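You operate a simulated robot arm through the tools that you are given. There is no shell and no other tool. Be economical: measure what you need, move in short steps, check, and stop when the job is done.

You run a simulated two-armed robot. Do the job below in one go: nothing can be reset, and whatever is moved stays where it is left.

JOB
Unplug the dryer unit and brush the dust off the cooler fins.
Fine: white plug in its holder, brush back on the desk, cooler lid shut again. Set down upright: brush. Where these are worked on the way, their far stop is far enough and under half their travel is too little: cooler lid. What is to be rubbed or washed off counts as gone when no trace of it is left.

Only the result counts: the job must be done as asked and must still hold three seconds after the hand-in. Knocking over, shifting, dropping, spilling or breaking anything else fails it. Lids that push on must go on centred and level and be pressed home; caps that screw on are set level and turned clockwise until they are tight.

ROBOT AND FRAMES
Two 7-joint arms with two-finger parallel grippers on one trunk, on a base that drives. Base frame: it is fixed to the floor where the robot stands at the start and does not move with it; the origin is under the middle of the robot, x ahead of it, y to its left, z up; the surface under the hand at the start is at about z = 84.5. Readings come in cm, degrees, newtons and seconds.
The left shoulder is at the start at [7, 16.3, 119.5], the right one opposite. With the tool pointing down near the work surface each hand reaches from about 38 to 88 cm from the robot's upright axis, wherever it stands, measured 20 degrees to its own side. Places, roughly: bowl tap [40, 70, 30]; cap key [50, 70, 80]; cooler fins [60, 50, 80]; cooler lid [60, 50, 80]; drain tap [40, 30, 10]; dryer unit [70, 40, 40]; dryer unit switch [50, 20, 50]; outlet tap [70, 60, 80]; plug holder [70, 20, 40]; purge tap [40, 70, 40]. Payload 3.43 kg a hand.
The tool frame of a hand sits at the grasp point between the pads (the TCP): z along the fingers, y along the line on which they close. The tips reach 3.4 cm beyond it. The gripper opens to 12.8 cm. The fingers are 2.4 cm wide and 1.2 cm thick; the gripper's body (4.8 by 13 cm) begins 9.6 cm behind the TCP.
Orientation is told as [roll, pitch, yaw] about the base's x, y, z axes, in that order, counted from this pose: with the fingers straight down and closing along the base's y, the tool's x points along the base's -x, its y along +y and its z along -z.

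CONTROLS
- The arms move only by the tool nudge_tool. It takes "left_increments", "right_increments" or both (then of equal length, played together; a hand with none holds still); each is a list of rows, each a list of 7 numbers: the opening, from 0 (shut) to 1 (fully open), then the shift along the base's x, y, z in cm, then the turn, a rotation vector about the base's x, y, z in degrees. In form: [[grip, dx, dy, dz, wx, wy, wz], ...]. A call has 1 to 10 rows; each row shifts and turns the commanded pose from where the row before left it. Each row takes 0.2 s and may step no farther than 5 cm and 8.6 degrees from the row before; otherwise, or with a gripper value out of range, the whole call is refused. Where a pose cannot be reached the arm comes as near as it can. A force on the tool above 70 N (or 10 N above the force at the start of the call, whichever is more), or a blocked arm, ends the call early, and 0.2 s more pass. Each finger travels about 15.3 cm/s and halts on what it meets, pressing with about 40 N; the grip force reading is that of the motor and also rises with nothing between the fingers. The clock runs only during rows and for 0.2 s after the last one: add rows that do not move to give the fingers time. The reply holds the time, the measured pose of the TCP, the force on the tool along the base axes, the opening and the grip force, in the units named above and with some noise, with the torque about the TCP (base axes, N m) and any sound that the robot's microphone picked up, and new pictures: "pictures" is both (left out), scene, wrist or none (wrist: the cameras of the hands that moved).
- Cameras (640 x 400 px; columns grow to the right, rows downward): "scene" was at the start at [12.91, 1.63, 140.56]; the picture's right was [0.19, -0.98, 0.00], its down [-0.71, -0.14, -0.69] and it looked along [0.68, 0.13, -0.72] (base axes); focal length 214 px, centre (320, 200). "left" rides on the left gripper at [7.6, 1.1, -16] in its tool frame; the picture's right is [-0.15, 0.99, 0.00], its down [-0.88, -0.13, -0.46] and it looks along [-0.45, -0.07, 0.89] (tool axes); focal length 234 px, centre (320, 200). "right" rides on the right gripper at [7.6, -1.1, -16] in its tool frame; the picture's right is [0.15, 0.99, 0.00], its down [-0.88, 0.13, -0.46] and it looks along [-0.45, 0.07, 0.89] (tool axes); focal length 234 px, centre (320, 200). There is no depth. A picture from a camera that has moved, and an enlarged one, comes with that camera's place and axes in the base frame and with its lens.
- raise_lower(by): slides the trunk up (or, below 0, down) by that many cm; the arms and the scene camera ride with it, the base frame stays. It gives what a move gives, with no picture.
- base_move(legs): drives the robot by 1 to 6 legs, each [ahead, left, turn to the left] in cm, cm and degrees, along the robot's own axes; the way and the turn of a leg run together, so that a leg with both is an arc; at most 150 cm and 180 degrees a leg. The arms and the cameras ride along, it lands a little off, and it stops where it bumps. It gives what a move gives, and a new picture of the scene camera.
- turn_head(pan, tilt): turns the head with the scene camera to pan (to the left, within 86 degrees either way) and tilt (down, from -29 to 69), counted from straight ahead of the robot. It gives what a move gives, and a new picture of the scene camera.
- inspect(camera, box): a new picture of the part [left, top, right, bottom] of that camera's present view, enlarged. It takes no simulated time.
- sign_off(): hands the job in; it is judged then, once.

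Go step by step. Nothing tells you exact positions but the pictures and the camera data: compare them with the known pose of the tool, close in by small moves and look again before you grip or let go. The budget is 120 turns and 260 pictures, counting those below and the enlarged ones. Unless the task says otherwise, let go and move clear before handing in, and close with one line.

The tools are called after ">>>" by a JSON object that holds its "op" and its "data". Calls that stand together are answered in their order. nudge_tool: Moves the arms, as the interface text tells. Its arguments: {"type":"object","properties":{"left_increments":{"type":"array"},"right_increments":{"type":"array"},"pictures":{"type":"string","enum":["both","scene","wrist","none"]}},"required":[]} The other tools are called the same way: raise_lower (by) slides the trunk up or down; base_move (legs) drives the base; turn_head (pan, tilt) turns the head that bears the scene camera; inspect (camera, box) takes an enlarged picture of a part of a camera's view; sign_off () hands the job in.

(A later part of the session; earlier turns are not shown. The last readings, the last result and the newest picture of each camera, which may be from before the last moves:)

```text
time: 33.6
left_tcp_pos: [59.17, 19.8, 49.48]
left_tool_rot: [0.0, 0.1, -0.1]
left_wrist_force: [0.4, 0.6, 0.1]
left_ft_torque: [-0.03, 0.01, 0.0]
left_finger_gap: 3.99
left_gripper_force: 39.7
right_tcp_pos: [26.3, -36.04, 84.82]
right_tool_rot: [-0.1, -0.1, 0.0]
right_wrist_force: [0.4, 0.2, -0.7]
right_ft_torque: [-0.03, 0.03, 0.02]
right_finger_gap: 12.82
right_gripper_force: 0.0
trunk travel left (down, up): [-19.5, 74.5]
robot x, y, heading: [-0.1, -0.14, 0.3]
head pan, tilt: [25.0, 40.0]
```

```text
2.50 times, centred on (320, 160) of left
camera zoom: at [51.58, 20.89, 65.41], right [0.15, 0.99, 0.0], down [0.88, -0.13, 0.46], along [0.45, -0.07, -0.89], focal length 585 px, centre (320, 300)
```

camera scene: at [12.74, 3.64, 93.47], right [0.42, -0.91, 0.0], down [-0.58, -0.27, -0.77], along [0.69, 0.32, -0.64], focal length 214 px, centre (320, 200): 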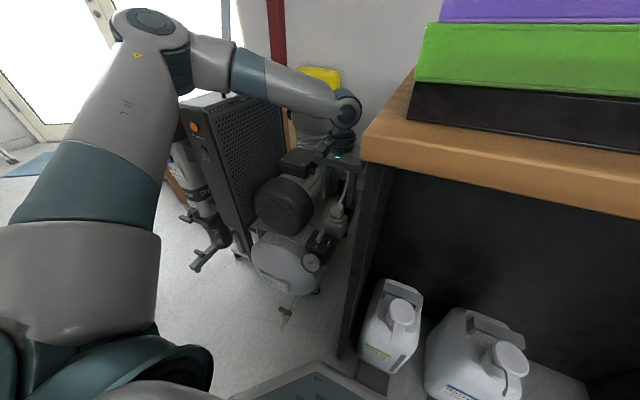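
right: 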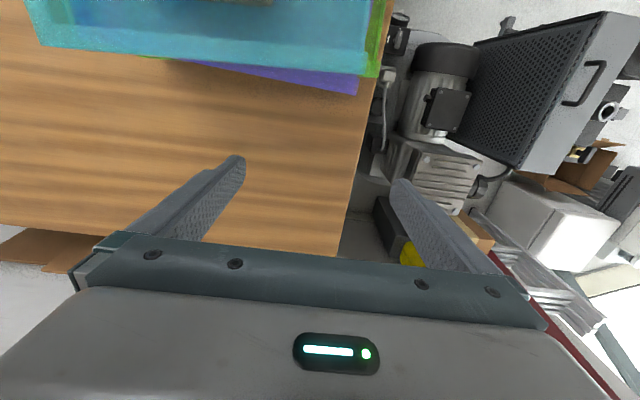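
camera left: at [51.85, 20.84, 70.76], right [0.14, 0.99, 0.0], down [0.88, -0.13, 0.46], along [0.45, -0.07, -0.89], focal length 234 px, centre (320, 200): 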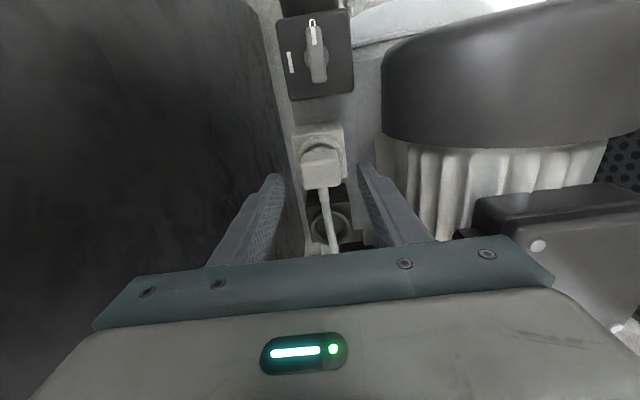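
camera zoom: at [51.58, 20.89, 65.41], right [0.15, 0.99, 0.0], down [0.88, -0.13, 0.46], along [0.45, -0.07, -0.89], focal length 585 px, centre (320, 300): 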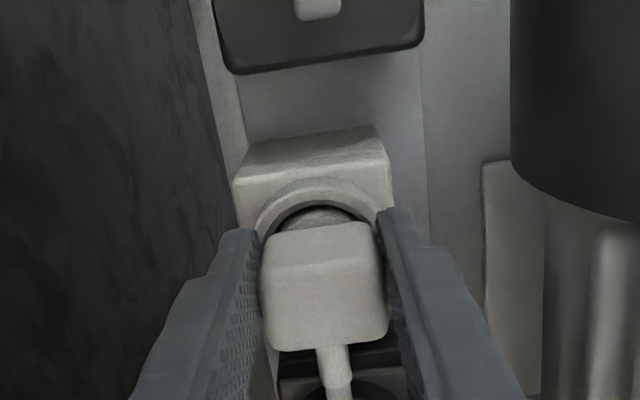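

Gripped at 4.0 cm. Pulling straight up slowly.

>>> {"op": "nudge_tool", "data": {"left_increments": [[0.05, 0, 0, 0, 0, 0, 0], [0.05, 0, 0, 1, 0, 0, 0], [0.05, 0, 0, 1, 0, 0, 0], [0.05, 0, 0, 1, 0, 0, 0], [0.05, 0, 0, 1, 0, 0, 0], [0.05, 0, 0, 1, 0, 0, 0], [0.05, 0, 0, 1, 0, 0, 0]], "pictures": "none"}}

>>> {"op": "inspect", "data": {"camera": "left", "box": [220, 60, 420, 240]}}

>>> {"op": "inspect", "data": {"camera": "scene", "box": [290, 150, 370, 250]}}

```text
time: 35.2
left_tcp_pos: [59.14, 19.93, 55.43]
left_tool_rot: [0.0, 0.0, 0.0]
left_wrist_force: [-0.2, 0.2, -1.0]
left_ft_torque: [0.02, -0.02, 0.0]
left_finger_gap: 3.99
left_gripper_force: 40.2
right_tcp_pos: [26.43, -36.05, 84.74]
right_tool_rot: [-0.1, 0.0, 0.0]
right_wrist_force: [0.7, -0.4, -1.1]
right_ft_torque: [0.01, 0.0, 0.02]
right_finger_gap: 12.8
right_gripper_force: 0.0
trunk travel left (down, up): [-19.5, 74.5]
robot x, y, heading: [0.38, -0.17, 0.2]
head pan, tilt: [25.0, 40.0]
```

```text
2.22 times, centred on (320, 150) of left
camera zoom: at [51.5, 20.91, 71.42], right [0.15, 0.99, 0.0], down [0.88, -0.13, 0.46], along [0.45, -0.07, -0.89], focal length 520 px, centre (320, 311)
```

zoom: 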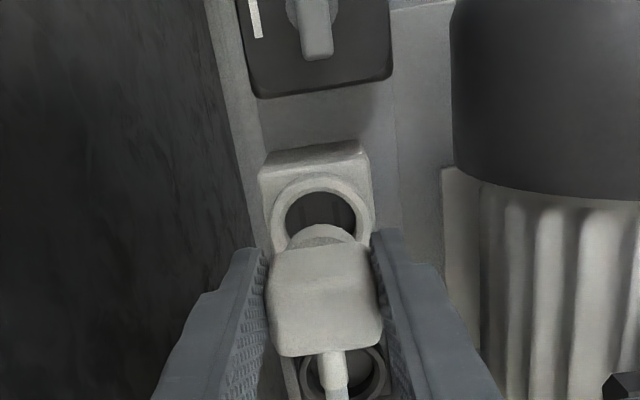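

```text
4.00 times, centred on (330, 200) of scene
camera zoom: at [12.73, 3.65, 93.47], right [0.42, -0.91, 0.0], down [-0.58, -0.27, -0.77], along [0.69, 0.32, -0.64], focal length 858 px, centre (280, 200)
```

zoom: 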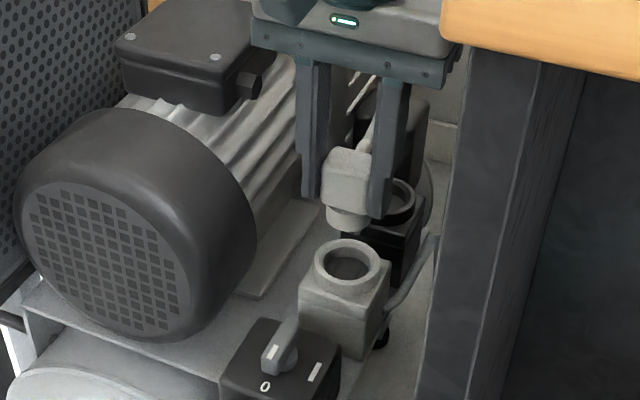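

Plug is out. Moving above the holder to view it the way I saw the socket.

>>> {"op": "nudge_tool", "data": {"left_increments": [[0.05, 0, 0, 2, 0, 0, 0], [0.05, 3, 0, 1, 0, 0, 0], [0.05, 3, 0, 0, 0, 0, 0], [0.05, 4, 0, 0, 0, 0, 0]], "pictures": "none"}}

>>> {"op": "inspect", "data": {"camera": "left", "box": [220, 60, 420, 240]}}

>>> {"op": "inspect", "data": {"camera": "scene", "box": [290, 140, 370, 240]}}

```text
time: 36.2
left_tcp_pos: [66.65, 22.19, 58.64]
left_tool_rot: [0.0, -0.1, 0.0]
left_wrist_force: [0.1, 0.4, -0.7]
left_ft_torque: [-0.01, 0.05, -0.01]
left_finger_gap: 4.02
left_gripper_force: 40.4
left hand out of reach, approached as far as the arm can: row 3, 4
right_tcp_pos: [26.37, -36.07, 84.67]
right_tool_rot: [-0.1, -0.1, 0.0]
right_wrist_force: [0.0, 0.5, 0.0]
right_ft_torque: [0.0, 0.01, -0.04]
right_finger_gap: 12.8
right_gripper_force: 0.1
trunk travel left (down, up): [-19.5, 74.5]
robot x, y, heading: [-0.62, 0.24, -0.1]
head pan, tilt: [25.0, 40.0]
```

```text
2.22 times, centred on (320, 150) of left
camera zoom: at [59.1, 23.27, 74.59], right [0.15, 0.99, 0.0], down [0.88, -0.13, 0.46], along [0.45, -0.07, -0.89], focal length 520 px, centre (320, 311)
```

zoom: 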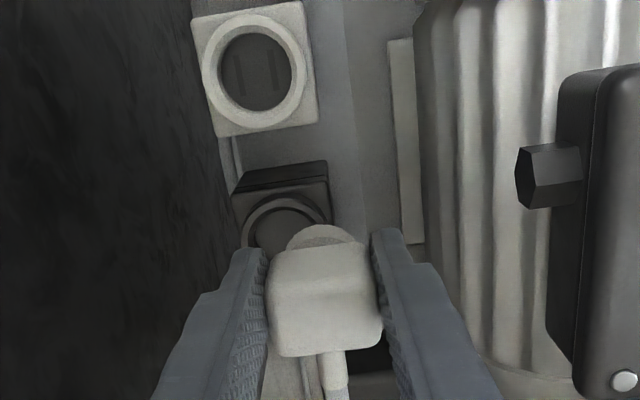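

```text
4.00 times, centred on (330, 190) of scene
camera zoom: at [12.76, 3.66, 93.47], right [0.42, -0.91, 0.0], down [-0.58, -0.27, -0.77], along [0.69, 0.32, -0.64], focal length 858 px, centre (280, 240)
```

zoom: 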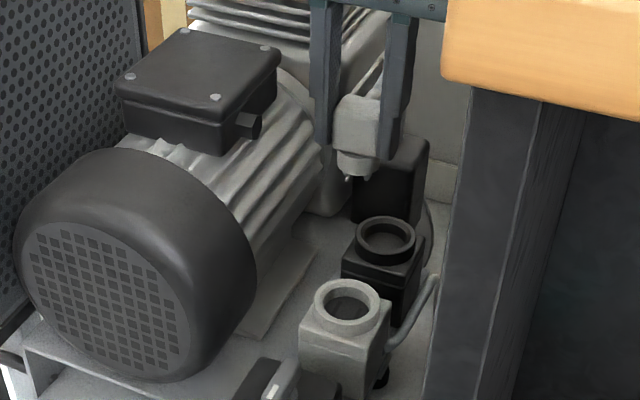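

The hand runs out of reach there; the robot needs to stand further right. I'll shift the base right in small legs while compensating with the hand so the plug stays in place.

>>> {"op": "nudge_tool", "data": {"left_increments": [[0.05, -1, 2, 1, 0, 0, 0], [0.05, 0, 2, 1, 0, 0, 0]], "pictures": "none"}}

>>> {"op": "base_move", "data": {"legs": [[0, -4, 0]]}}

>>> {"op": "nudge_tool", "data": {"left_increments": [[0.05, 0, 2, 0, 0, 0, 0], [0.05, 0, 2, 0, 0, 0, 0]], "pictures": "none"}}

>>> {"op": "base_move", "data": {"legs": [[0, -4, 0]]}}

```text
time: 36.8
left_tcp_pos: [65.64, 26.2, 60.87]
left_tool_rot: [0.1, 0.0, 0.0]
left_wrist_force: [0.7, -0.3, -0.6]
left_ft_torque: [0.03, 0.06, -0.01]
left_finger_gap: 3.99
left_gripper_force: 40.0
right_tcp_pos: [26.34, -36.14, 84.7]
right_tool_rot: [0.0, 0.0, 0.0]
right_wrist_force: [-0.2, -0.2, 0.7]
right_ft_torque: [-0.02, 0.0, 0.0]
right_finger_gap: 12.82
right_gripper_force: 0.0
trunk travel left (down, up): [-19.5, 74.5]
robot x, y, heading: [-0.08, -0.02, -0.2]
head pan, tilt: [25.0, 40.0]
```

```text
time: 37.7
left_tcp_pos: [65.6, 22.01, 60.81]
left_tool_rot: [0.1, 0.0, 0.0]
left_wrist_force: [-0.1, -0.4, 0.0]
left_ft_torque: [0.02, 0.02, -0.01]
left_finger_gap: 4.0
left_gripper_force: 39.7
right_tcp_pos: [26.32, -40.16, 84.68]
right_tool_rot: [0.1, -0.1, 0.0]
right_wrist_force: [0.0, 0.2, -1.1]
right_ft_torque: [0.01, -0.04, 0.01]
right_finger_gap: 12.79
right_gripper_force: 0.1
trunk travel left (down, up): [-19.5, 74.5]
robot x, y, heading: [0.17, -4.25, -0.0]
head pan, tilt: [25.0, 40.0]
camera scene: at [12.73, -0.46, 93.48], right [0.42, -0.91, 0.0], down [-0.58, -0.27, -0.77], along [0.69, 0.32, -0.64], focal length 214 px, centre (320, 200)
```

scene: 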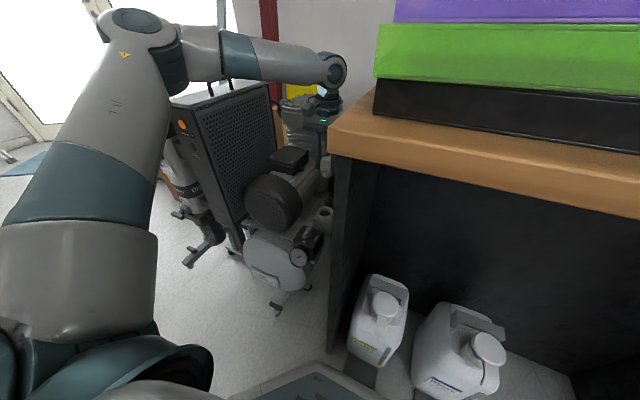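

```text
time: 38.3
left_tcp_pos: [65.61, 26.1, 60.73]
left_tool_rot: [0.0, 0.0, -0.1]
left_wrist_force: [-0.1, 0.3, -0.6]
left_ft_torque: [-0.04, -0.03, 0.01]
left_finger_gap: 4.01
left_gripper_force: 40.0
right_tcp_pos: [26.34, -40.03, 84.73]
right_tool_rot: [0.0, 0.0, 0.0]
right_wrist_force: [-0.8, -0.5, -0.4]
right_ft_torque: [-0.03, -0.02, 0.01]
right_finger_gap: 12.79
right_gripper_force: 0.1
trunk travel left (down, up): [-19.5, 74.5]
robot x, y, heading: [0.01, -4.19, 0.3]
head pan, tilt: [25.0, 40.0]
```

```text
time: 39.2
left_tcp_pos: [65.58, 21.82, 60.74]
left_tool_rot: [0.1, -0.1, 0.0]
left_wrist_force: [0.8, -1.1, -0.5]
left_ft_torque: [0.03, -0.02, 0.01]
left_finger_gap: 4.0
left_gripper_force: 40.1
right_tcp_pos: [26.38, -44.28, 84.67]
right_tool_rot: [0.2, 0.1, 0.0]
right_wrist_force: [-0.1, -0.3, 0.0]
right_ft_torque: [0.02, -0.01, 0.01]
right_finger_gap: 12.81
right_gripper_force: 0.0
trunk travel left (down, up): [-19.5, 74.5]
robot x, y, heading: [0.3, -8.04, -0.1]
head pan, tilt: [25.0, 40.0]
camera scene: at [12.73, -4.55, 93.48], right [0.42, -0.91, 0.0], down [-0.58, -0.27, -0.77], along [0.69, 0.32, -0.64], focal length 214 px, centre (320, 200)
```

scene: 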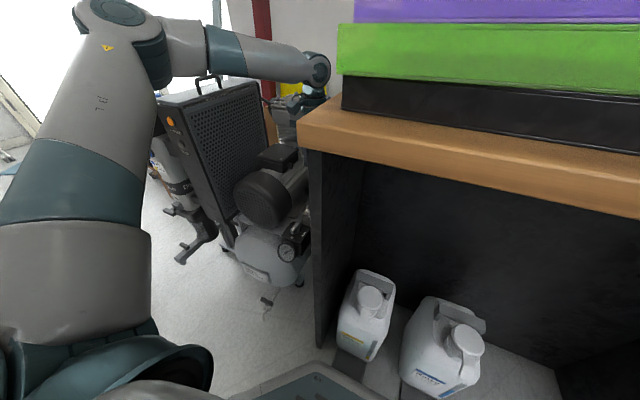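

Holder ring comes out at about [68.7,19.6,45.4], 9.2 cm behind the socket. Moving over it.

>>> {"op": "nudge_tool", "data": {"left_increments": [[0.05, 1.4, -1, -1, 0, 0, 0], [0.05, 1.4, -1, -1, 0, 0, 0]], "pictures": "none"}}

>>> {"op": "inspect", "data": {"camera": "left", "box": [220, 60, 420, 240]}}

```text
time: 39.8
left_tcp_pos: [68.59, 20.11, 58.66]
left_tool_rot: [-0.1, 0.0, 0.0]
left_wrist_force: [0.0, -0.6, 0.1]
left_ft_torque: [-0.01, 0.06, 0.0]
left_finger_gap: 3.98
left_gripper_force: 40.1
right_tcp_pos: [26.28, -44.14, 84.78]
right_tool_rot: [0.0, 0.0, 0.0]
right_wrist_force: [-0.5, -0.7, -0.4]
right_ft_torque: [-0.01, 0.0, 0.0]
right_finger_gap: 12.79
right_gripper_force: 0.0
trunk travel left (down, up): [-19.5, 74.5]
robot x, y, heading: [0.07, -8.16, 0.0]
head pan, tilt: [25.0, 40.0]
```

```text
2.22 times, centred on (320, 150) of left
camera zoom: at [60.96, 21.3, 74.63], right [0.15, 0.99, 0.0], down [0.88, -0.13, 0.46], along [0.45, -0.07, -0.89], focal length 520 px, centre (320, 311)
```

zoom: 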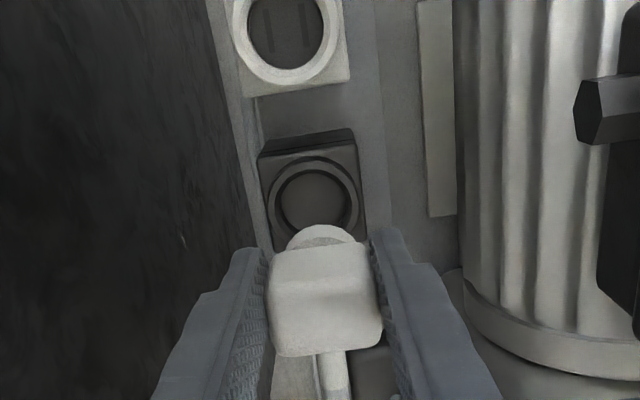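

Nearly aligned; small y correction and descend to just above insertion.

>>> {"op": "nudge_tool", "data": {"left_increments": [[0.05, 0, -0.3, -2, 0, 0, 0], [0.05, 0, 0, -2, 0, 0, 0], [0.05, 0, 0, -1.5, 0, 0, 0]], "pictures": "none"}}

>>> {"op": "inspect", "data": {"camera": "left", "box": [240, 80, 400, 240]}}

>>> {"op": "turn_head", "data": {"pan": 35, "tilt": 40}}

>>> {"op": "inspect", "data": {"camera": "scene", "box": [310, 120, 430, 260]}}

```text
time: 40.6
left_tcp_pos: [68.51, 19.73, 53.35]
left_tool_rot: [0.1, -0.1, 0.0]
left_wrist_force: [0.0, 0.7, -1.0]
left_ft_torque: [-0.02, 0.01, 0.0]
left_finger_gap: 4.0
left_gripper_force: 39.6
right_tcp_pos: [26.39, -44.28, 84.78]
right_tool_rot: [0.1, -0.1, 0.0]
right_wrist_force: [-0.2, -0.6, -0.4]
right_ft_torque: [0.0, 0.01, 0.01]
right_finger_gap: 12.78
right_gripper_force: 0.1
trunk travel left (down, up): [-19.5, 74.5]
robot x, y, heading: [-0.09, -7.98, -0.0]
head pan, tilt: [25.0, 40.0]
```

```text
2.50 times, centred on (320, 160) of left
camera zoom: at [60.88, 20.89, 69.23], right [0.15, 0.99, 0.0], down [0.88, -0.13, 0.46], along [0.45, -0.07, -0.89], focal length 585 px, centre (320, 300)
```

zoom: 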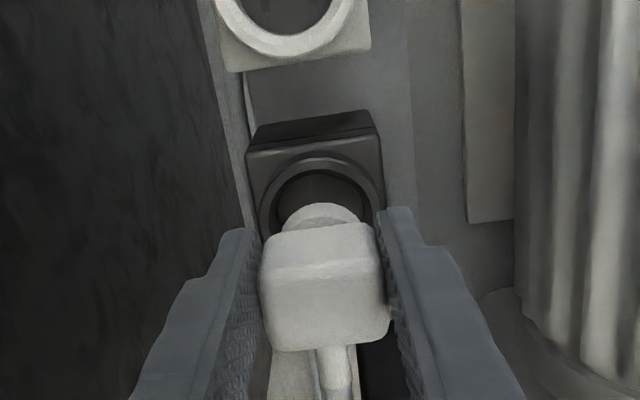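

```text
time: 41.3
left_tcp_pos: [68.49, 19.78, 53.28]
left_tool_rot: [0.0, 0.0, 0.0]
left_wrist_force: [0.4, -0.7, 0.1]
left_ft_torque: [0.01, -0.01, -0.02]
left_finger_gap: 4.02
left_gripper_force: 40.0
right_tcp_pos: [26.4, -44.22, 84.7]
right_tool_rot: [-0.1, 0.0, 0.0]
right_wrist_force: [0.2, 0.3, 0.8]
right_ft_torque: [-0.03, 0.02, 0.02]
right_finger_gap: 12.79
right_gripper_force: 0.1
trunk travel left (down, up): [-19.5, 74.5]
robot x, y, heading: [-0.31, -8.19, 0.1]
head pan, tilt: [35.0, 40.0]
camera scene: at [12.0, -3.19, 93.47], right [0.57, -0.82, 0.0], down [-0.53, -0.37, -0.77], along [0.63, 0.44, -0.64], focal length 214 px, centre (320, 200)
```

scene: 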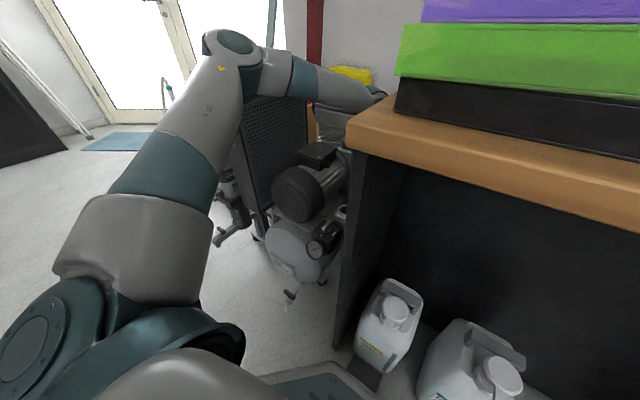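

```text
2.86 times, centred on (370, 190) of scene
camera zoom: at [12.0, -3.19, 93.47], right [0.57, -0.82, 0.0], down [-0.53, -0.37, -0.77], along [0.63, 0.44, -0.64], focal length 613 px, centre (177, 229)
```

zoom: 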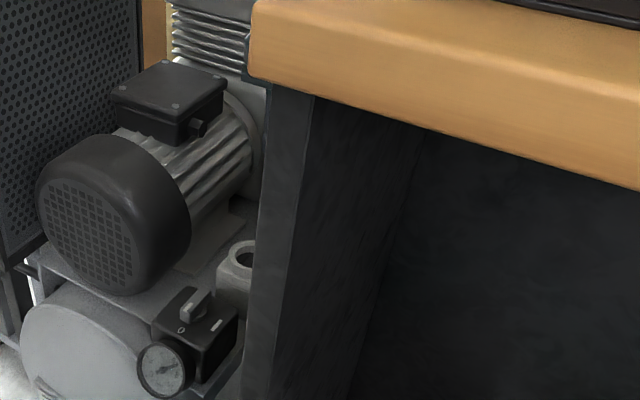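

Alignment looks right. Inserting slowly.

>>> {"op": "nudge_tool", "data": {"left_increments": [[0.05, 0, 0, -1, 0, 0, 0], [0.05, 0, 0, -1, 0, 0, 0], [0.05, 0, 0, -0.8, 0, 0, 0], [0.05, 0, 0, -0.6, 0, 0, 0], [0.05, 0, 0, -0.4, 0, 0, 0]], "pictures": "none"}}

>>> {"op": "inspect", "data": {"camera": "left", "box": [240, 80, 400, 240]}}

```text
time: 42.5
left_tcp_pos: [68.31, 19.76, 49.56]
left_tool_rot: [0.1, 0.0, 0.0]
left_wrist_force: [0.8, -0.3, -0.2]
left_ft_torque: [0.0, -0.01, 0.0]
left_finger_gap: 4.01
left_gripper_force: 40.3
right_tcp_pos: [26.32, -44.15, 84.76]
right_tool_rot: [0.0, 0.1, 0.0]
right_wrist_force: [-0.5, 0.7, -0.5]
right_ft_torque: [0.01, -0.01, -0.02]
right_finger_gap: 12.81
right_gripper_force: 0.1
trunk travel left (down, up): [-19.5, 74.5]
robot x, y, heading: [0.05, -8.23, -0.1]
head pan, tilt: [35.0, 40.0]
```

```text
2.50 times, centred on (320, 160) of left
camera zoom: at [60.81, 20.83, 65.46], right [0.15, 0.99, 0.0], down [0.88, -0.13, 0.46], along [0.45, -0.07, -0.89], focal length 585 px, centre (320, 300)
```

zoom: 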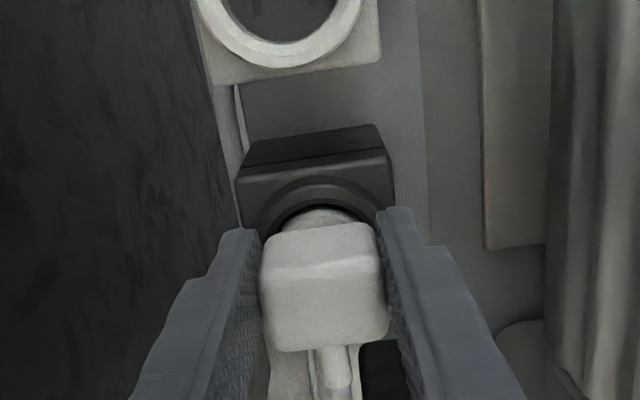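

>>> {"op": "nudge_tool", "data": {"left_increments": [[0.05, 0, 0, -0.3, 0, 0, 0], [0.05, 0, 0, -0.3, 0, 0, 0]], "pictures": "none"}}

>>> {"op": "inspect", "data": {"camera": "left", "box": [240, 80, 400, 240]}}

```text
time: 43.1
left_tcp_pos: [68.41, 19.76, 49.45]
left_tool_rot: [0.0, -0.7, 0.0]
left_wrist_force: [0.0, 4.6, 30.3]
left_ft_torque: [0.29, 0.1, -0.01]
left_finger_gap: 3.98
left_gripper_force: 40.1
right_tcp_pos: [26.17, -44.22, 84.98]
right_tool_rot: [0.1, -0.2, -0.1]
right_wrist_force: [-0.1, -0.1, 0.0]
right_ft_torque: [0.02, 0.01, 0.03]
right_finger_gap: 12.8
right_gripper_force: 0.1
trunk travel left (down, up): [-19.5, 74.5]
robot x, y, heading: [0.09, -8.19, -0.0]
head pan, tilt: [35.0, 40.0]
```

```text
2.50 times, centred on (320, 160) of left
camera zoom: at [60.62, 20.81, 65.31], right [0.15, 0.99, 0.0], down [0.88, -0.13, 0.46], along [0.46, -0.07, -0.89], focal length 585 px, centre (320, 300)
```

zoom: 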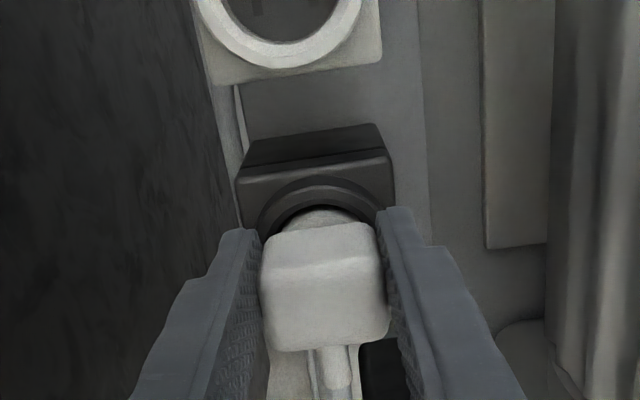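

Seated (30 N at the same depth as before). Releasing and rising.

>>> {"op": "nudge_tool", "data": {"left_increments": [[0.05, 0, 0, 0.3, 0, 0, 0], [0.3, 0, 0, 0.2, 0, 0, 0], [0.45, 0, 0, 0, 0, 0, 0], [0.5, 0, 0, 0, 0, 0, 0], [0.5, 0, 0, 2, 0, 0, 0], [0.5, 0, 0, 3, 0, 0, 0], [0.5, 0, 0, 4, 0, 0, 0]], "pictures": "none"}}

>>> {"op": "inspect", "data": {"camera": "left", "box": [220, 60, 420, 240]}}

```text
time: 44.7
left_tcp_pos: [68.49, 19.62, 58.26]
left_tool_rot: [-0.1, 0.0, -0.1]
left_wrist_force: [-0.1, 0.2, 0.4]
left_ft_torque: [0.0, 0.0, -0.01]
left_finger_gap: 6.42
left_gripper_force: 0.1
right_tcp_pos: [26.27, -44.16, 84.78]
right_tool_rot: [0.1, 0.0, 0.0]
right_wrist_force: [0.3, -0.5, 0.1]
right_ft_torque: [0.0, -0.02, 0.06]
right_finger_gap: 12.81
right_gripper_force: 0.0
trunk travel left (down, up): [-19.5, 74.5]
robot x, y, heading: [0.14, -8.38, 0.0]
head pan, tilt: [35.0, 40.0]
```

```text
2.22 times, centred on (320, 150) of left
camera zoom: at [60.84, 20.75, 74.2], right [0.15, 0.99, 0.0], down [0.88, -0.13, 0.46], along [0.45, -0.07, -0.89], focal length 520 px, centre (320, 311)
```

zoom: 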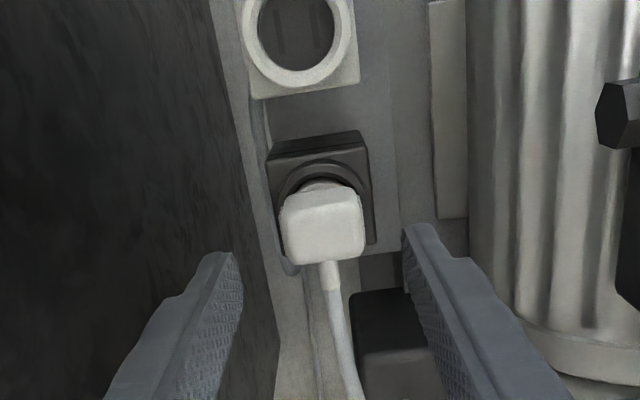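

The plug sits in its holder. Raising the trunk back and looking at the cooler lid.

>>> {"op": "raise_lower", "data": {"by": 48}}

>>> {"op": "turn_head", "data": {"pan": 45, "tilt": 45}}

>>> {"op": "inspect", "data": {"camera": "scene", "box": [250, 80, 410, 240]}}

```text
refused: 48 is not a number from -40 to 40
```

```text
time: 45.4
left_tcp_pos: [68.44, 19.75, 58.31]
left_tool_rot: [-0.1, 0.0, 0.0]
left_wrist_force: [-0.1, -1.0, 0.3]
left_ft_torque: [0.0, -0.01, 0.0]
left_finger_gap: 6.4
left_gripper_force: 0.0
right_tcp_pos: [26.4, -44.26, 84.8]
right_tool_rot: [0.0, 0.0, 0.0]
right_wrist_force: [0.6, 0.1, 0.2]
right_ft_torque: [-0.01, -0.02, -0.02]
right_finger_gap: 12.78
right_gripper_force: 0.1
trunk travel left (down, up): [-19.5, 74.5]
robot x, y, heading: [0.11, -8.32, 0.1]
head pan, tilt: [45.0, 45.0]
camera scene: at [10.78, -2.31, 92.75], right [0.71, -0.71, 0.0], down [-0.5, -0.5, -0.71], along [0.5, 0.5, -0.71], focal length 214 px, centre (320, 200)
```

scene: 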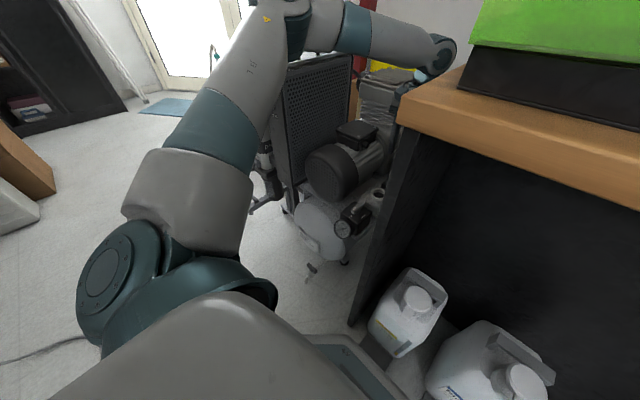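

```text
2.50 times, centred on (330, 160) of scene
camera zoom: at [10.78, -2.31, 92.75], right [0.71, -0.71, 0.0], down [-0.5, -0.5, -0.71], along [0.5, 0.5, -0.71], focal length 536 px, centre (295, 300)
```

zoom: 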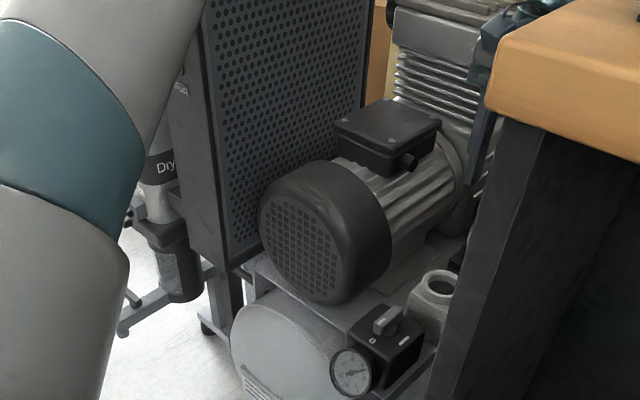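

>>> {"op": "raise_lower", "data": {"by": 30}}

>>> {"op": "raise_lower", "data": {"by": 26}}

>>> {"op": "nudge_tool", "data": {"left_increments": [[0.7, -3, 3, 1, 0, 0, 0], [0.7, -3, 3, 1, 0, 0, 0], [0.7, -3, 3, 0, 0, 0, 0], [0.7, -3, 3, 0, 0, 0, 0], [0.7, -3, 3, 0, 0, 0, 0], [0.7, -3, 3, 0, 0, 0, 0], [0.7, -3, 3, 0, 0, 0, 0], [0.7, -3, 3, 0, 0, 0, 0]], "pictures": "wrist"}}

>>> {"op": "inspect", "data": {"camera": "scene", "box": [240, 60, 440, 200]}}

```text
time: 48.4
left_tcp_pos: [68.52, 19.74, 88.21]
left_tool_rot: [-0.1, 0.0, 0.0]
left_wrist_force: [-1.3, -0.3, -0.5]
left_ft_torque: [-0.01, -0.02, -0.01]
left_finger_gap: 6.42
left_gripper_force: 0.1
right_tcp_pos: [26.44, -44.29, 114.78]
right_tool_rot: [0.2, 0.0, 0.0]
right_wrist_force: [-0.4, 0.0, 0.6]
right_ft_torque: [0.02, 0.0, 0.02]
right_finger_gap: 12.81
right_gripper_force: 0.0
trunk travel left (down, up): [-49.5, 44.5]
robot x, y, heading: [-0.23, -8.0, -0.1]
head pan, tilt: [45.0, 45.0]
```

```text
time: 51.1
left_tcp_pos: [68.45, 19.62, 114.4]
left_tool_rot: [0.0, 0.0, 0.1]
left_wrist_force: [-0.2, 0.5, 0.3]
left_ft_torque: [-0.02, -0.01, -0.02]
left_finger_gap: 6.41
left_gripper_force: 0.1
right_tcp_pos: [26.37, -44.23, 140.68]
right_tool_rot: [0.1, 0.0, 0.0]
right_wrist_force: [-0.3, -0.7, 1.2]
right_ft_torque: [0.01, 0.02, 0.0]
right_finger_gap: 12.8
right_gripper_force: 0.1
trunk travel left (down, up): [-75.5, 18.5]
robot x, y, heading: [-0.18, -8.0, 0.0]
head pan, tilt: [45.0, 45.0]
```

```text
time: 52.9
left_tcp_pos: [44.51, 44.0, 116.36]
left_tool_rot: [-0.2, 0.0, -0.1]
left_wrist_force: [-0.6, 0.1, -0.1]
left_ft_torque: [0.04, -0.01, 0.03]
left_finger_gap: 8.96
left_gripper_force: 0.0
right_tcp_pos: [26.11, -43.91, 140.89]
right_tool_rot: [0.0, -0.1, 0.0]
right_wrist_force: [-0.6, -0.1, 0.3]
right_ft_torque: [-0.04, -0.06, 0.02]
right_finger_gap: 12.78
right_gripper_force: 0.0
trunk travel left (down, up): [-75.5, 18.5]
robot x, y, heading: [-0.17, -8.0, 0.0]
head pan, tilt: [45.0, 45.0]
camera left: at [36.83, 45.06, 132.19], right [0.15, 0.99, 0.0], down [0.88, -0.13, 0.46], along [0.45, -0.07, -0.89], focal length 234 px, centre (320, 200)
```

left: 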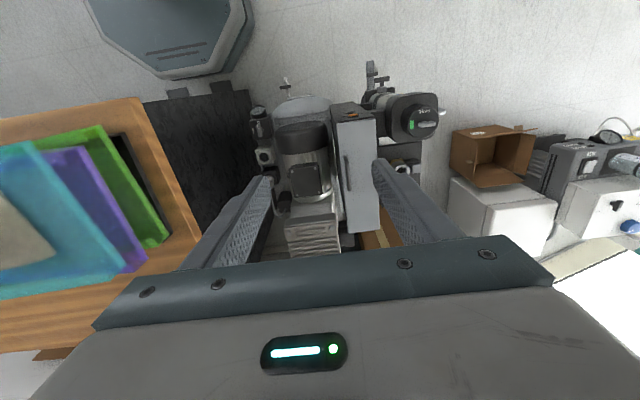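

```text
2.86 times, centred on (340, 130) of scene
camera zoom: at [10.56, -2.1, 148.76], right [0.71, -0.71, 0.0], down [-0.5, -0.5, -0.71], along [0.5, 0.5, -0.71], focal length 613 px, centre (263, 400)
```

zoom: 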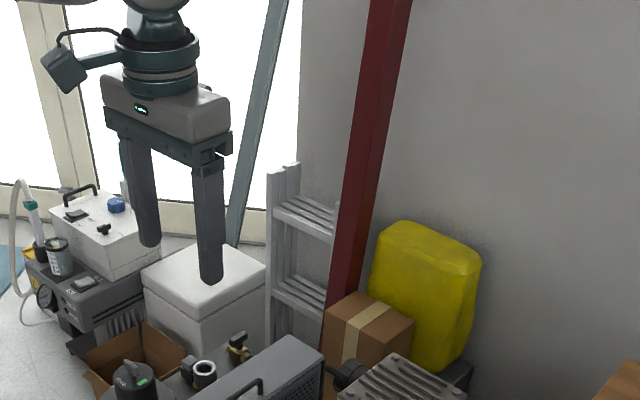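

>>> {"op": "inspect", "data": {"camera": "left", "box": [290, 90, 430, 240]}}

>>> {"op": "turn_head", "data": {"pan": 45, "tilt": 55}}

>>> {"op": "inspect", "data": {"camera": "scene", "box": [270, 100, 370, 230]}}

```text
2.67 times, centred on (360, 165) of left
camera zoom: at [36.83, 45.06, 132.19], right [0.15, 0.99, 0.0], down [0.88, -0.13, 0.46], along [0.45, -0.07, -0.89], focal length 624 px, centre (213, 293)
```

zoom: 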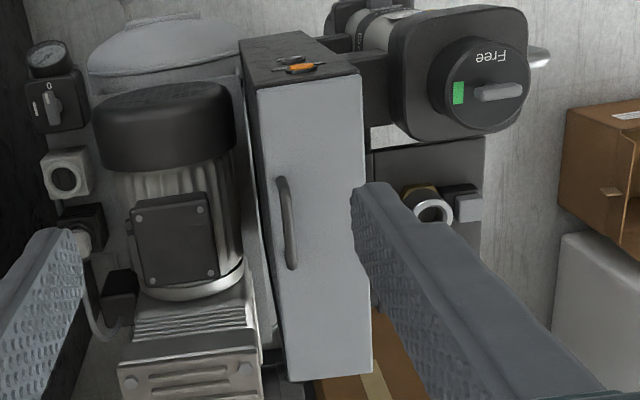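

```text
time: 53.6
left_tcp_pos: [44.63, 43.72, 116.32]
left_tool_rot: [-0.1, 0.0, -0.1]
left_wrist_force: [0.2, -0.6, -0.2]
left_ft_torque: [-0.01, 0.01, 0.0]
left_finger_gap: 8.97
left_gripper_force: 0.0
right_tcp_pos: [26.33, -44.14, 140.75]
right_tool_rot: [0.0, 0.0, -0.1]
right_wrist_force: [0.1, 0.4, -0.2]
right_ft_torque: [0.0, 0.02, 0.04]
right_finger_gap: 12.82
right_gripper_force: 0.0
trunk travel left (down, up): [-75.5, 18.5]
robot x, y, heading: [-0.02, -8.0, -0.1]
head pan, tilt: [45.0, 55.0]
camera scene: at [10.15, -2.95, 147.41], right [0.71, -0.71, 0.0], down [-0.58, -0.58, -0.57], along [0.41, 0.41, -0.82], focal length 214 px, centre (320, 200)
```

scene: 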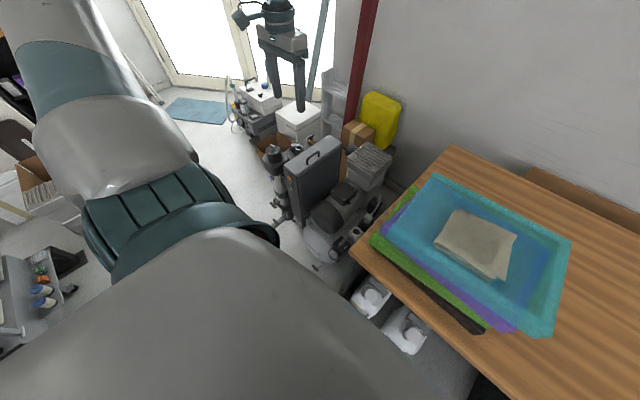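

```text
3.08 times, centred on (320, 165) of scene
camera zoom: at [10.15, -2.95, 147.41], right [0.71, -0.71, 0.0], down [-0.58, -0.58, -0.57], along [0.41, 0.41, -0.82], focal length 660 px, centre (320, 308)
```

zoom: 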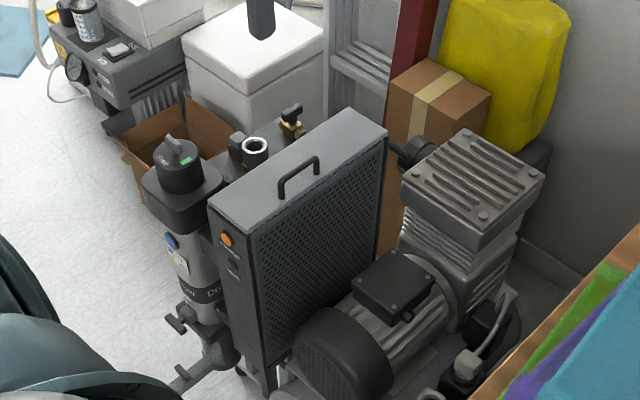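

The lid is the cooler's grey top plate (x 46–74, y 47–55.5, z≈80), handle bar near its −y edge at about [56,48,84], so it hinges along +y. I drive the base left so the left hand has a comfortable reach.

>>> {"op": "base_move", "data": {"legs": [[0, 36, 0]]}}

>>> {"op": "nudge_tool", "data": {"left_increments": [[0.4, 0.5, -4, -1, 0, 0, 0], [0.4, 0.5, -4, -1, 0, 0, 0], [0.4, 0.5, -4, -1, 0, 0, 0], [0.4, 0.5, -4, -1, 0, 0, 0], [0.4, 0.5, -4, -1, 0, 0, 0], [0.4, 0.5, -4, -1, 0, 0, 0], [0.4, 0.5, -4, -1, 0, 0, 0], [0.4, 0.5, -4, -1, 0, 0, 0]], "pictures": "wrist"}}

```text
time: 55.9
left_tcp_pos: [44.29, 79.43, 116.47]
left_tool_rot: [0.1, 0.0, 0.1]
left_wrist_force: [-0.7, -0.9, -0.7]
left_ft_torque: [0.04, -0.02, -0.03]
left_finger_gap: 8.95
left_gripper_force: 0.0
right_tcp_pos: [26.45, -8.55, 140.77]
right_tool_rot: [0.0, 0.0, 0.1]
right_wrist_force: [-0.1, -0.3, 0.0]
right_ft_torque: [-0.01, -0.01, 0.05]
right_finger_gap: 12.78
right_gripper_force: 0.1
trunk travel left (down, up): [-75.5, 18.5]
robot x, y, heading: [-0.02, 27.51, -0.0]
head pan, tilt: [45.0, 55.0]
camera scene: at [10.08, 32.54, 147.41], right [0.71, -0.71, 0.0], down [-0.58, -0.58, -0.57], along [0.4, 0.41, -0.82], focal length 214 px, centre (320, 200)
```

scene: 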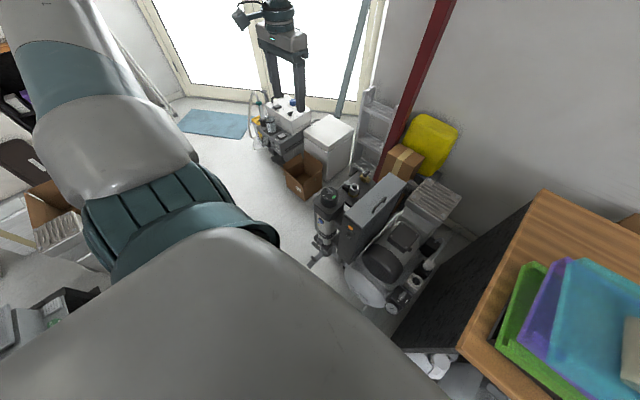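

```text
time: 57.7
left_tcp_pos: [48.57, 47.57, 108.19]
left_tool_rot: [0.0, 0.1, 0.3]
left_wrist_force: [0.8, 0.1, -0.1]
left_ft_torque: [-0.01, 0.02, -0.02]
left_finger_gap: 5.11
left_gripper_force: 0.1
right_tcp_pos: [26.55, -8.44, 140.75]
right_tool_rot: [0.1, 0.1, 0.1]
right_wrist_force: [0.2, -0.2, -0.7]
right_ft_torque: [0.0, 0.03, -0.04]
right_finger_gap: 12.81
right_gripper_force: 0.0
trunk travel left (down, up): [-75.5, 18.5]
robot x, y, heading: [-0.17, 27.2, -0.1]
head pan, tilt: [45.0, 55.0]
camera left: at [40.92, 48.61, 124.08], right [0.14, 0.99, 0.0], down [0.88, -0.13, 0.45], along [0.45, -0.07, -0.89], focal length 234 px, centre (320, 200)
```

left: 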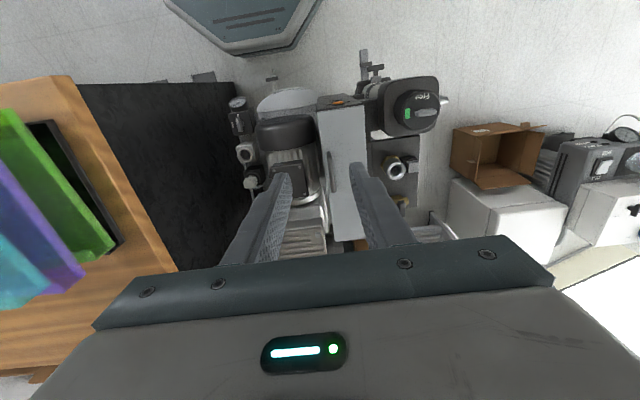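

>>> {"op": "nudge_tool", "data": {"left_increments": [[0.4, 1, 0, 3, 0, 0, 0], [0.4, 1, 0, 3, 0, 0, 0]], "pictures": "none"}}

>>> {"op": "raise_lower", "data": {"by": -18}}

>>> {"op": "inspect", "data": {"camera": "left", "box": [240, 50, 420, 230]}}

>>> {"op": "turn_head", "data": {"pan": 15, "tilt": 45}}

>>> {"op": "inspect", "data": {"camera": "scene", "box": [230, 80, 370, 220]}}

```text
time: 58.3
left_tcp_pos: [50.47, 47.46, 114.28]
left_tool_rot: [0.1, 0.0, 0.1]
left_wrist_force: [1.6, 0.8, 0.2]
left_ft_torque: [0.02, 0.01, 0.01]
left_finger_gap: 5.15
left_gripper_force: 0.0
right_tcp_pos: [26.5, -8.59, 140.78]
right_tool_rot: [0.1, 0.0, 0.1]
right_wrist_force: [1.5, -0.4, 0.1]
right_ft_torque: [0.0, -0.02, -0.01]
right_finger_gap: 12.8
right_gripper_force: 0.0
trunk travel left (down, up): [-75.5, 18.5]
robot x, y, heading: [-0.04, 26.9, 0.1]
head pan, tilt: [45.0, 55.0]
```

```text
time: 60.3
left_tcp_pos: [50.43, 47.63, 96.38]
left_tool_rot: [-0.1, 0.0, 0.1]
left_wrist_force: [1.0, 0.4, -0.5]
left_ft_torque: [0.0, 0.0, -0.01]
left_finger_gap: 5.11
left_gripper_force: 0.1
right_tcp_pos: [26.43, -8.45, 122.75]
right_tool_rot: [0.0, 0.0, 0.1]
right_wrist_force: [-0.4, 0.1, 0.0]
right_ft_torque: [0.01, 0.02, -0.01]
right_finger_gap: 12.79
right_gripper_force: 0.1
trunk travel left (down, up): [-57.5, 36.5]
robot x, y, heading: [0.08, 27.52, 0.3]
head pan, tilt: [45.0, 55.0]
```

```text
2.22 times, centred on (330, 140) of left
camera zoom: at [42.85, 48.67, 112.28], right [0.14, 0.99, 0.0], down [0.88, -0.13, 0.46], along [0.45, -0.07, -0.89], focal length 520 px, centre (298, 333)
```

zoom: 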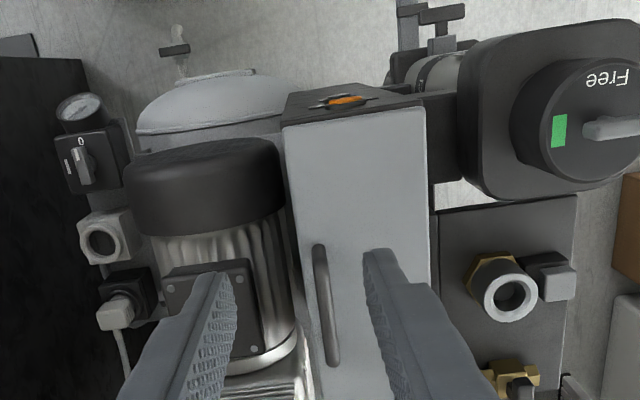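

```text
time: 61.2
left_tcp_pos: [50.45, 47.49, 96.31]
left_tool_rot: [0.0, 0.1, 0.1]
left_wrist_force: [-0.2, 0.1, 0.2]
left_ft_torque: [0.04, -0.01, -0.02]
left_finger_gap: 5.11
left_gripper_force: 0.1
right_tcp_pos: [26.33, -8.54, 122.61]
right_tool_rot: [0.1, 0.0, 0.1]
right_wrist_force: [-0.6, 0.6, 0.4]
right_ft_torque: [-0.03, 0.0, 0.0]
right_finger_gap: 12.78
right_gripper_force: 0.1
trunk travel left (down, up): [-57.5, 36.5]
robot x, y, heading: [0.34, 27.18, 0.3]
head pan, tilt: [15.0, 45.0]
camera scene: at [12.84, 29.7, 130.75], right [0.26, -0.97, 0.0], down [-0.68, -0.19, -0.71], along [0.68, 0.18, -0.71], focal length 214 px, centre (320, 200)
```

scene: 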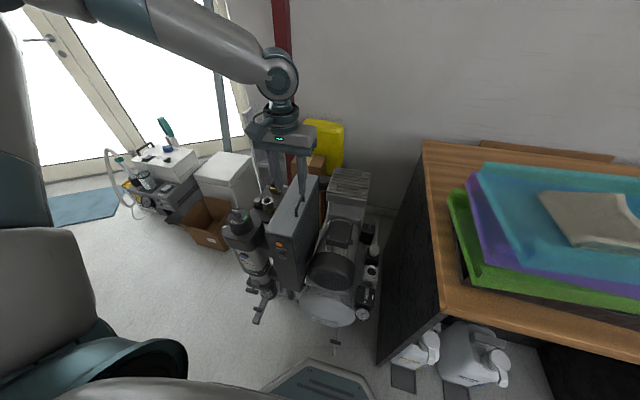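

```text
2.86 times, centred on (300, 150) of scene
camera zoom: at [12.84, 29.7, 130.75], right [0.26, -0.97, 0.0], down [-0.68, -0.19, -0.71], along [0.68, 0.18, -0.71], focal length 613 px, centre (377, 343)
```

zoom: 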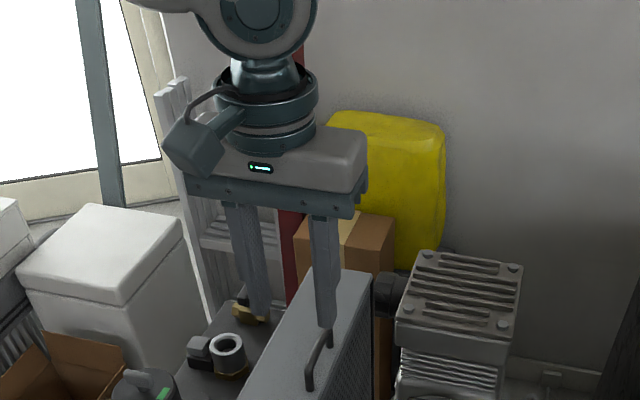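

Moving over the handle bar and descending partway with a small opening.

>>> {"op": "nudge_tool", "data": {"left_increments": [[0.3, 2.6, 0.2, 0, 0, 0, 0], [0.3, 2.6, 0.2, 0, 0, 0, 0], [0.3, 0, 0, -3, 0, 0, 0], [0.3, 0, 0, -3, 0, 0, 0]], "pictures": "none"}}

>>> {"op": "inspect", "data": {"camera": "left", "box": [240, 60, 400, 220]}}

>>> {"op": "inspect", "data": {"camera": "scene", "box": [260, 110, 360, 220]}}

```text
time: 62.2
left_tcp_pos: [55.65, 48.11, 90.3]
left_tool_rot: [-0.1, 0.0, 0.2]
left_wrist_force: [1.0, -0.4, -0.2]
left_ft_torque: [0.0, 0.01, 0.01]
left_finger_gap: 3.84
left_gripper_force: 0.1
right_tcp_pos: [26.42, -8.43, 122.75]
right_tool_rot: [0.2, 0.0, 0.1]
right_wrist_force: [0.8, 0.2, 0.6]
right_ft_torque: [0.04, -0.01, -0.02]
right_finger_gap: 12.8
right_gripper_force: 0.1
trunk travel left (down, up): [-57.5, 36.5]
robot x, y, heading: [0.03, 27.6, 0.1]
head pan, tilt: [15.0, 45.0]
```

```text
2.50 times, centred on (320, 140) of left
camera zoom: at [48.12, 49.19, 106.24], right [0.14, 0.99, 0.0], down [0.88, -0.13, 0.46], along [0.45, -0.06, -0.89], focal length 585 px, centre (320, 350)
```

zoom: 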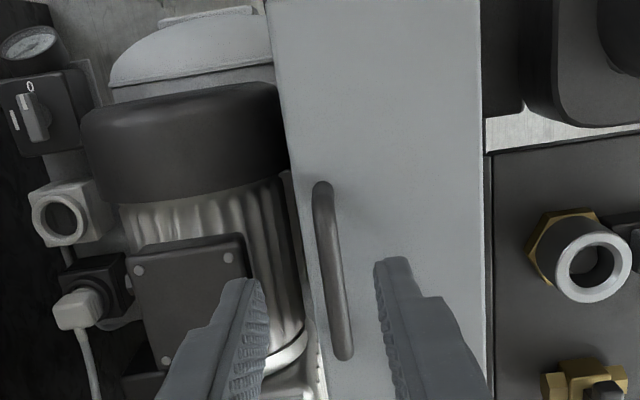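

```text
3.64 times, centred on (310, 165) of scene
camera zoom: at [12.95, 29.73, 130.74], right [0.26, -0.97, 0.0], down [-0.68, -0.18, -0.71], along [0.68, 0.18, -0.71], focal length 780 px, centre (356, 327)
```

zoom: 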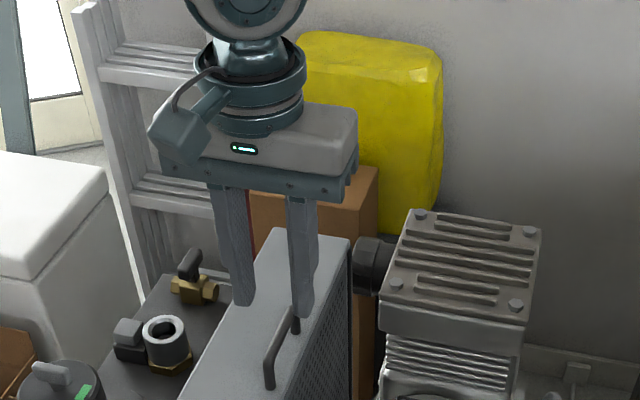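

>>> {"op": "nudge_tool", "data": {"left_increments": [[0.3, 0.3, 0.3, -2, 0, 0, 0], [0.3, 0, 0, -1.5, 0, 0, 0], [0.3, 0, 0, -1.2, 0, 0, 0]], "pictures": "none"}}

>>> {"op": "inspect", "data": {"camera": "left", "box": [240, 80, 400, 240]}}

>>> {"op": "inspect", "data": {"camera": "scene", "box": [270, 140, 340, 210]}}

```text
time: 63.0
left_tcp_pos: [56.04, 48.42, 85.71]
left_tool_rot: [0.1, 0.1, 0.1]
left_wrist_force: [0.8, 1.0, -0.6]
left_ft_torque: [-0.01, 0.0, 0.05]
left_finger_gap: 3.84
left_gripper_force: 0.1
right_tcp_pos: [26.4, -8.4, 122.7]
right_tool_rot: [0.1, 0.0, 0.1]
right_wrist_force: [0.6, 0.4, 0.0]
right_ft_torque: [0.01, 0.02, 0.02]
right_finger_gap: 12.8
right_gripper_force: 0.0
trunk travel left (down, up): [-57.5, 36.5]
robot x, y, heading: [-0.21, 27.47, 0.4]
head pan, tilt: [15.0, 45.0]
```

```text
2.50 times, centred on (320, 160) of left
camera zoom: at [48.41, 49.39, 101.53], right [0.14, 0.99, 0.0], down [0.88, -0.13, 0.46], along [0.45, -0.07, -0.89], focal length 585 px, centre (320, 300)
```

zoom: 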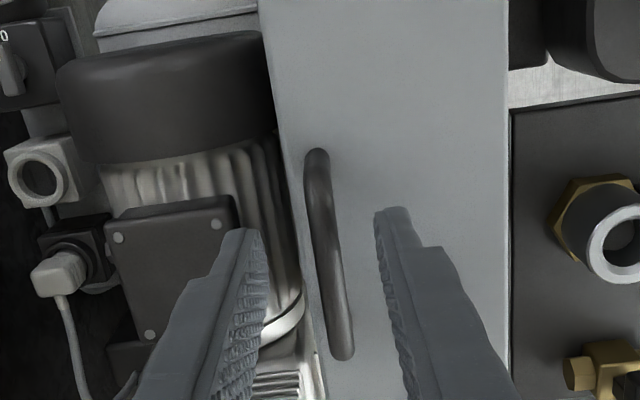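

```text
5.71 times, centred on (305, 175) of scene
camera zoom: at [12.88, 29.7, 130.75], right [0.26, -0.97, 0.0], down [-0.68, -0.18, -0.71], along [0.68, 0.18, -0.71], focal length 1226 px, centre (406, 343)
```

zoom: 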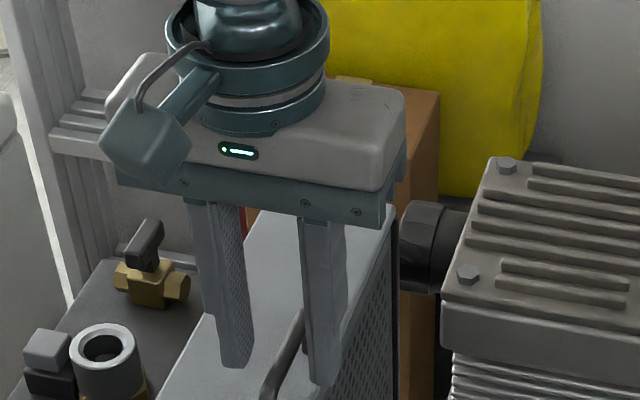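

The bar is between the fingertips. A little lower, then close on it.

>>> {"op": "nudge_tool", "data": {"left_increments": [[0.3, 0, 0.1, -0.8, 0, 0, 0], [0.15, 0, 0, 0, 0, 0, 0], [0.05, 0, 0, 0, 0, 0, 0], [0.02, 0, 0, 0, 0, 0, 0]], "pictures": "none"}}

>>> {"op": "inspect", "data": {"camera": "left", "box": [240, 80, 400, 240]}}

>>> {"op": "inspect", "data": {"camera": "scene", "box": [270, 140, 340, 210]}}

```text
time: 64.0
left_tcp_pos: [55.92, 48.54, 84.87]
left_tool_rot: [0.0, 0.0, 0.2]
left_wrist_force: [1.5, 5.2, 1.5]
left_ft_torque: [0.23, 0.09, -0.3]
left_finger_gap: 0.98
left_gripper_force: 43.9
right_tcp_pos: [26.37, -8.4, 122.73]
right_tool_rot: [0.1, 0.0, 0.1]
right_wrist_force: [0.4, -0.7, 0.1]
right_ft_torque: [0.01, -0.02, 0.02]
right_finger_gap: 12.78
right_gripper_force: 0.1
trunk travel left (down, up): [-57.5, 36.5]
robot x, y, heading: [-0.38, 27.42, 0.3]
head pan, tilt: [15.0, 45.0]
```

```text
2.50 times, centred on (320, 160) of left
camera zoom: at [48.39, 49.58, 100.78], right [0.14, 0.99, 0.0], down [0.88, -0.13, 0.46], along [0.45, -0.06, -0.89], focal length 585 px, centre (320, 300)
```

zoom: 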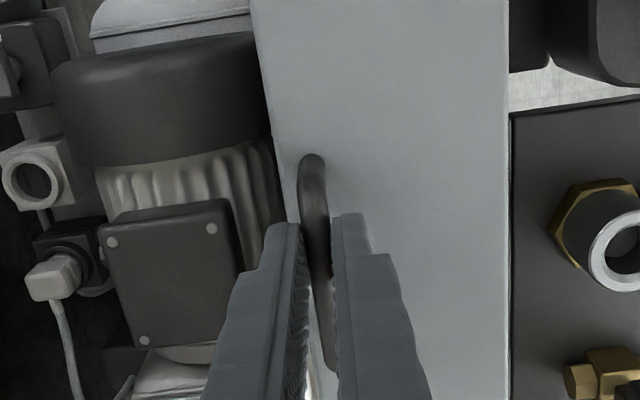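

```text
5.71 times, centred on (305, 175) of scene
camera zoom: at [12.87, 29.77, 130.75], right [0.26, -0.97, 0.0], down [-0.68, -0.18, -0.71], along [0.68, 0.18, -0.71], focal length 1226 px, centre (406, 343)
```

zoom: 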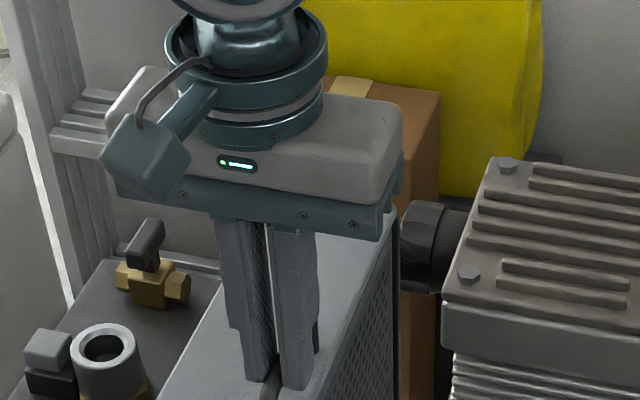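

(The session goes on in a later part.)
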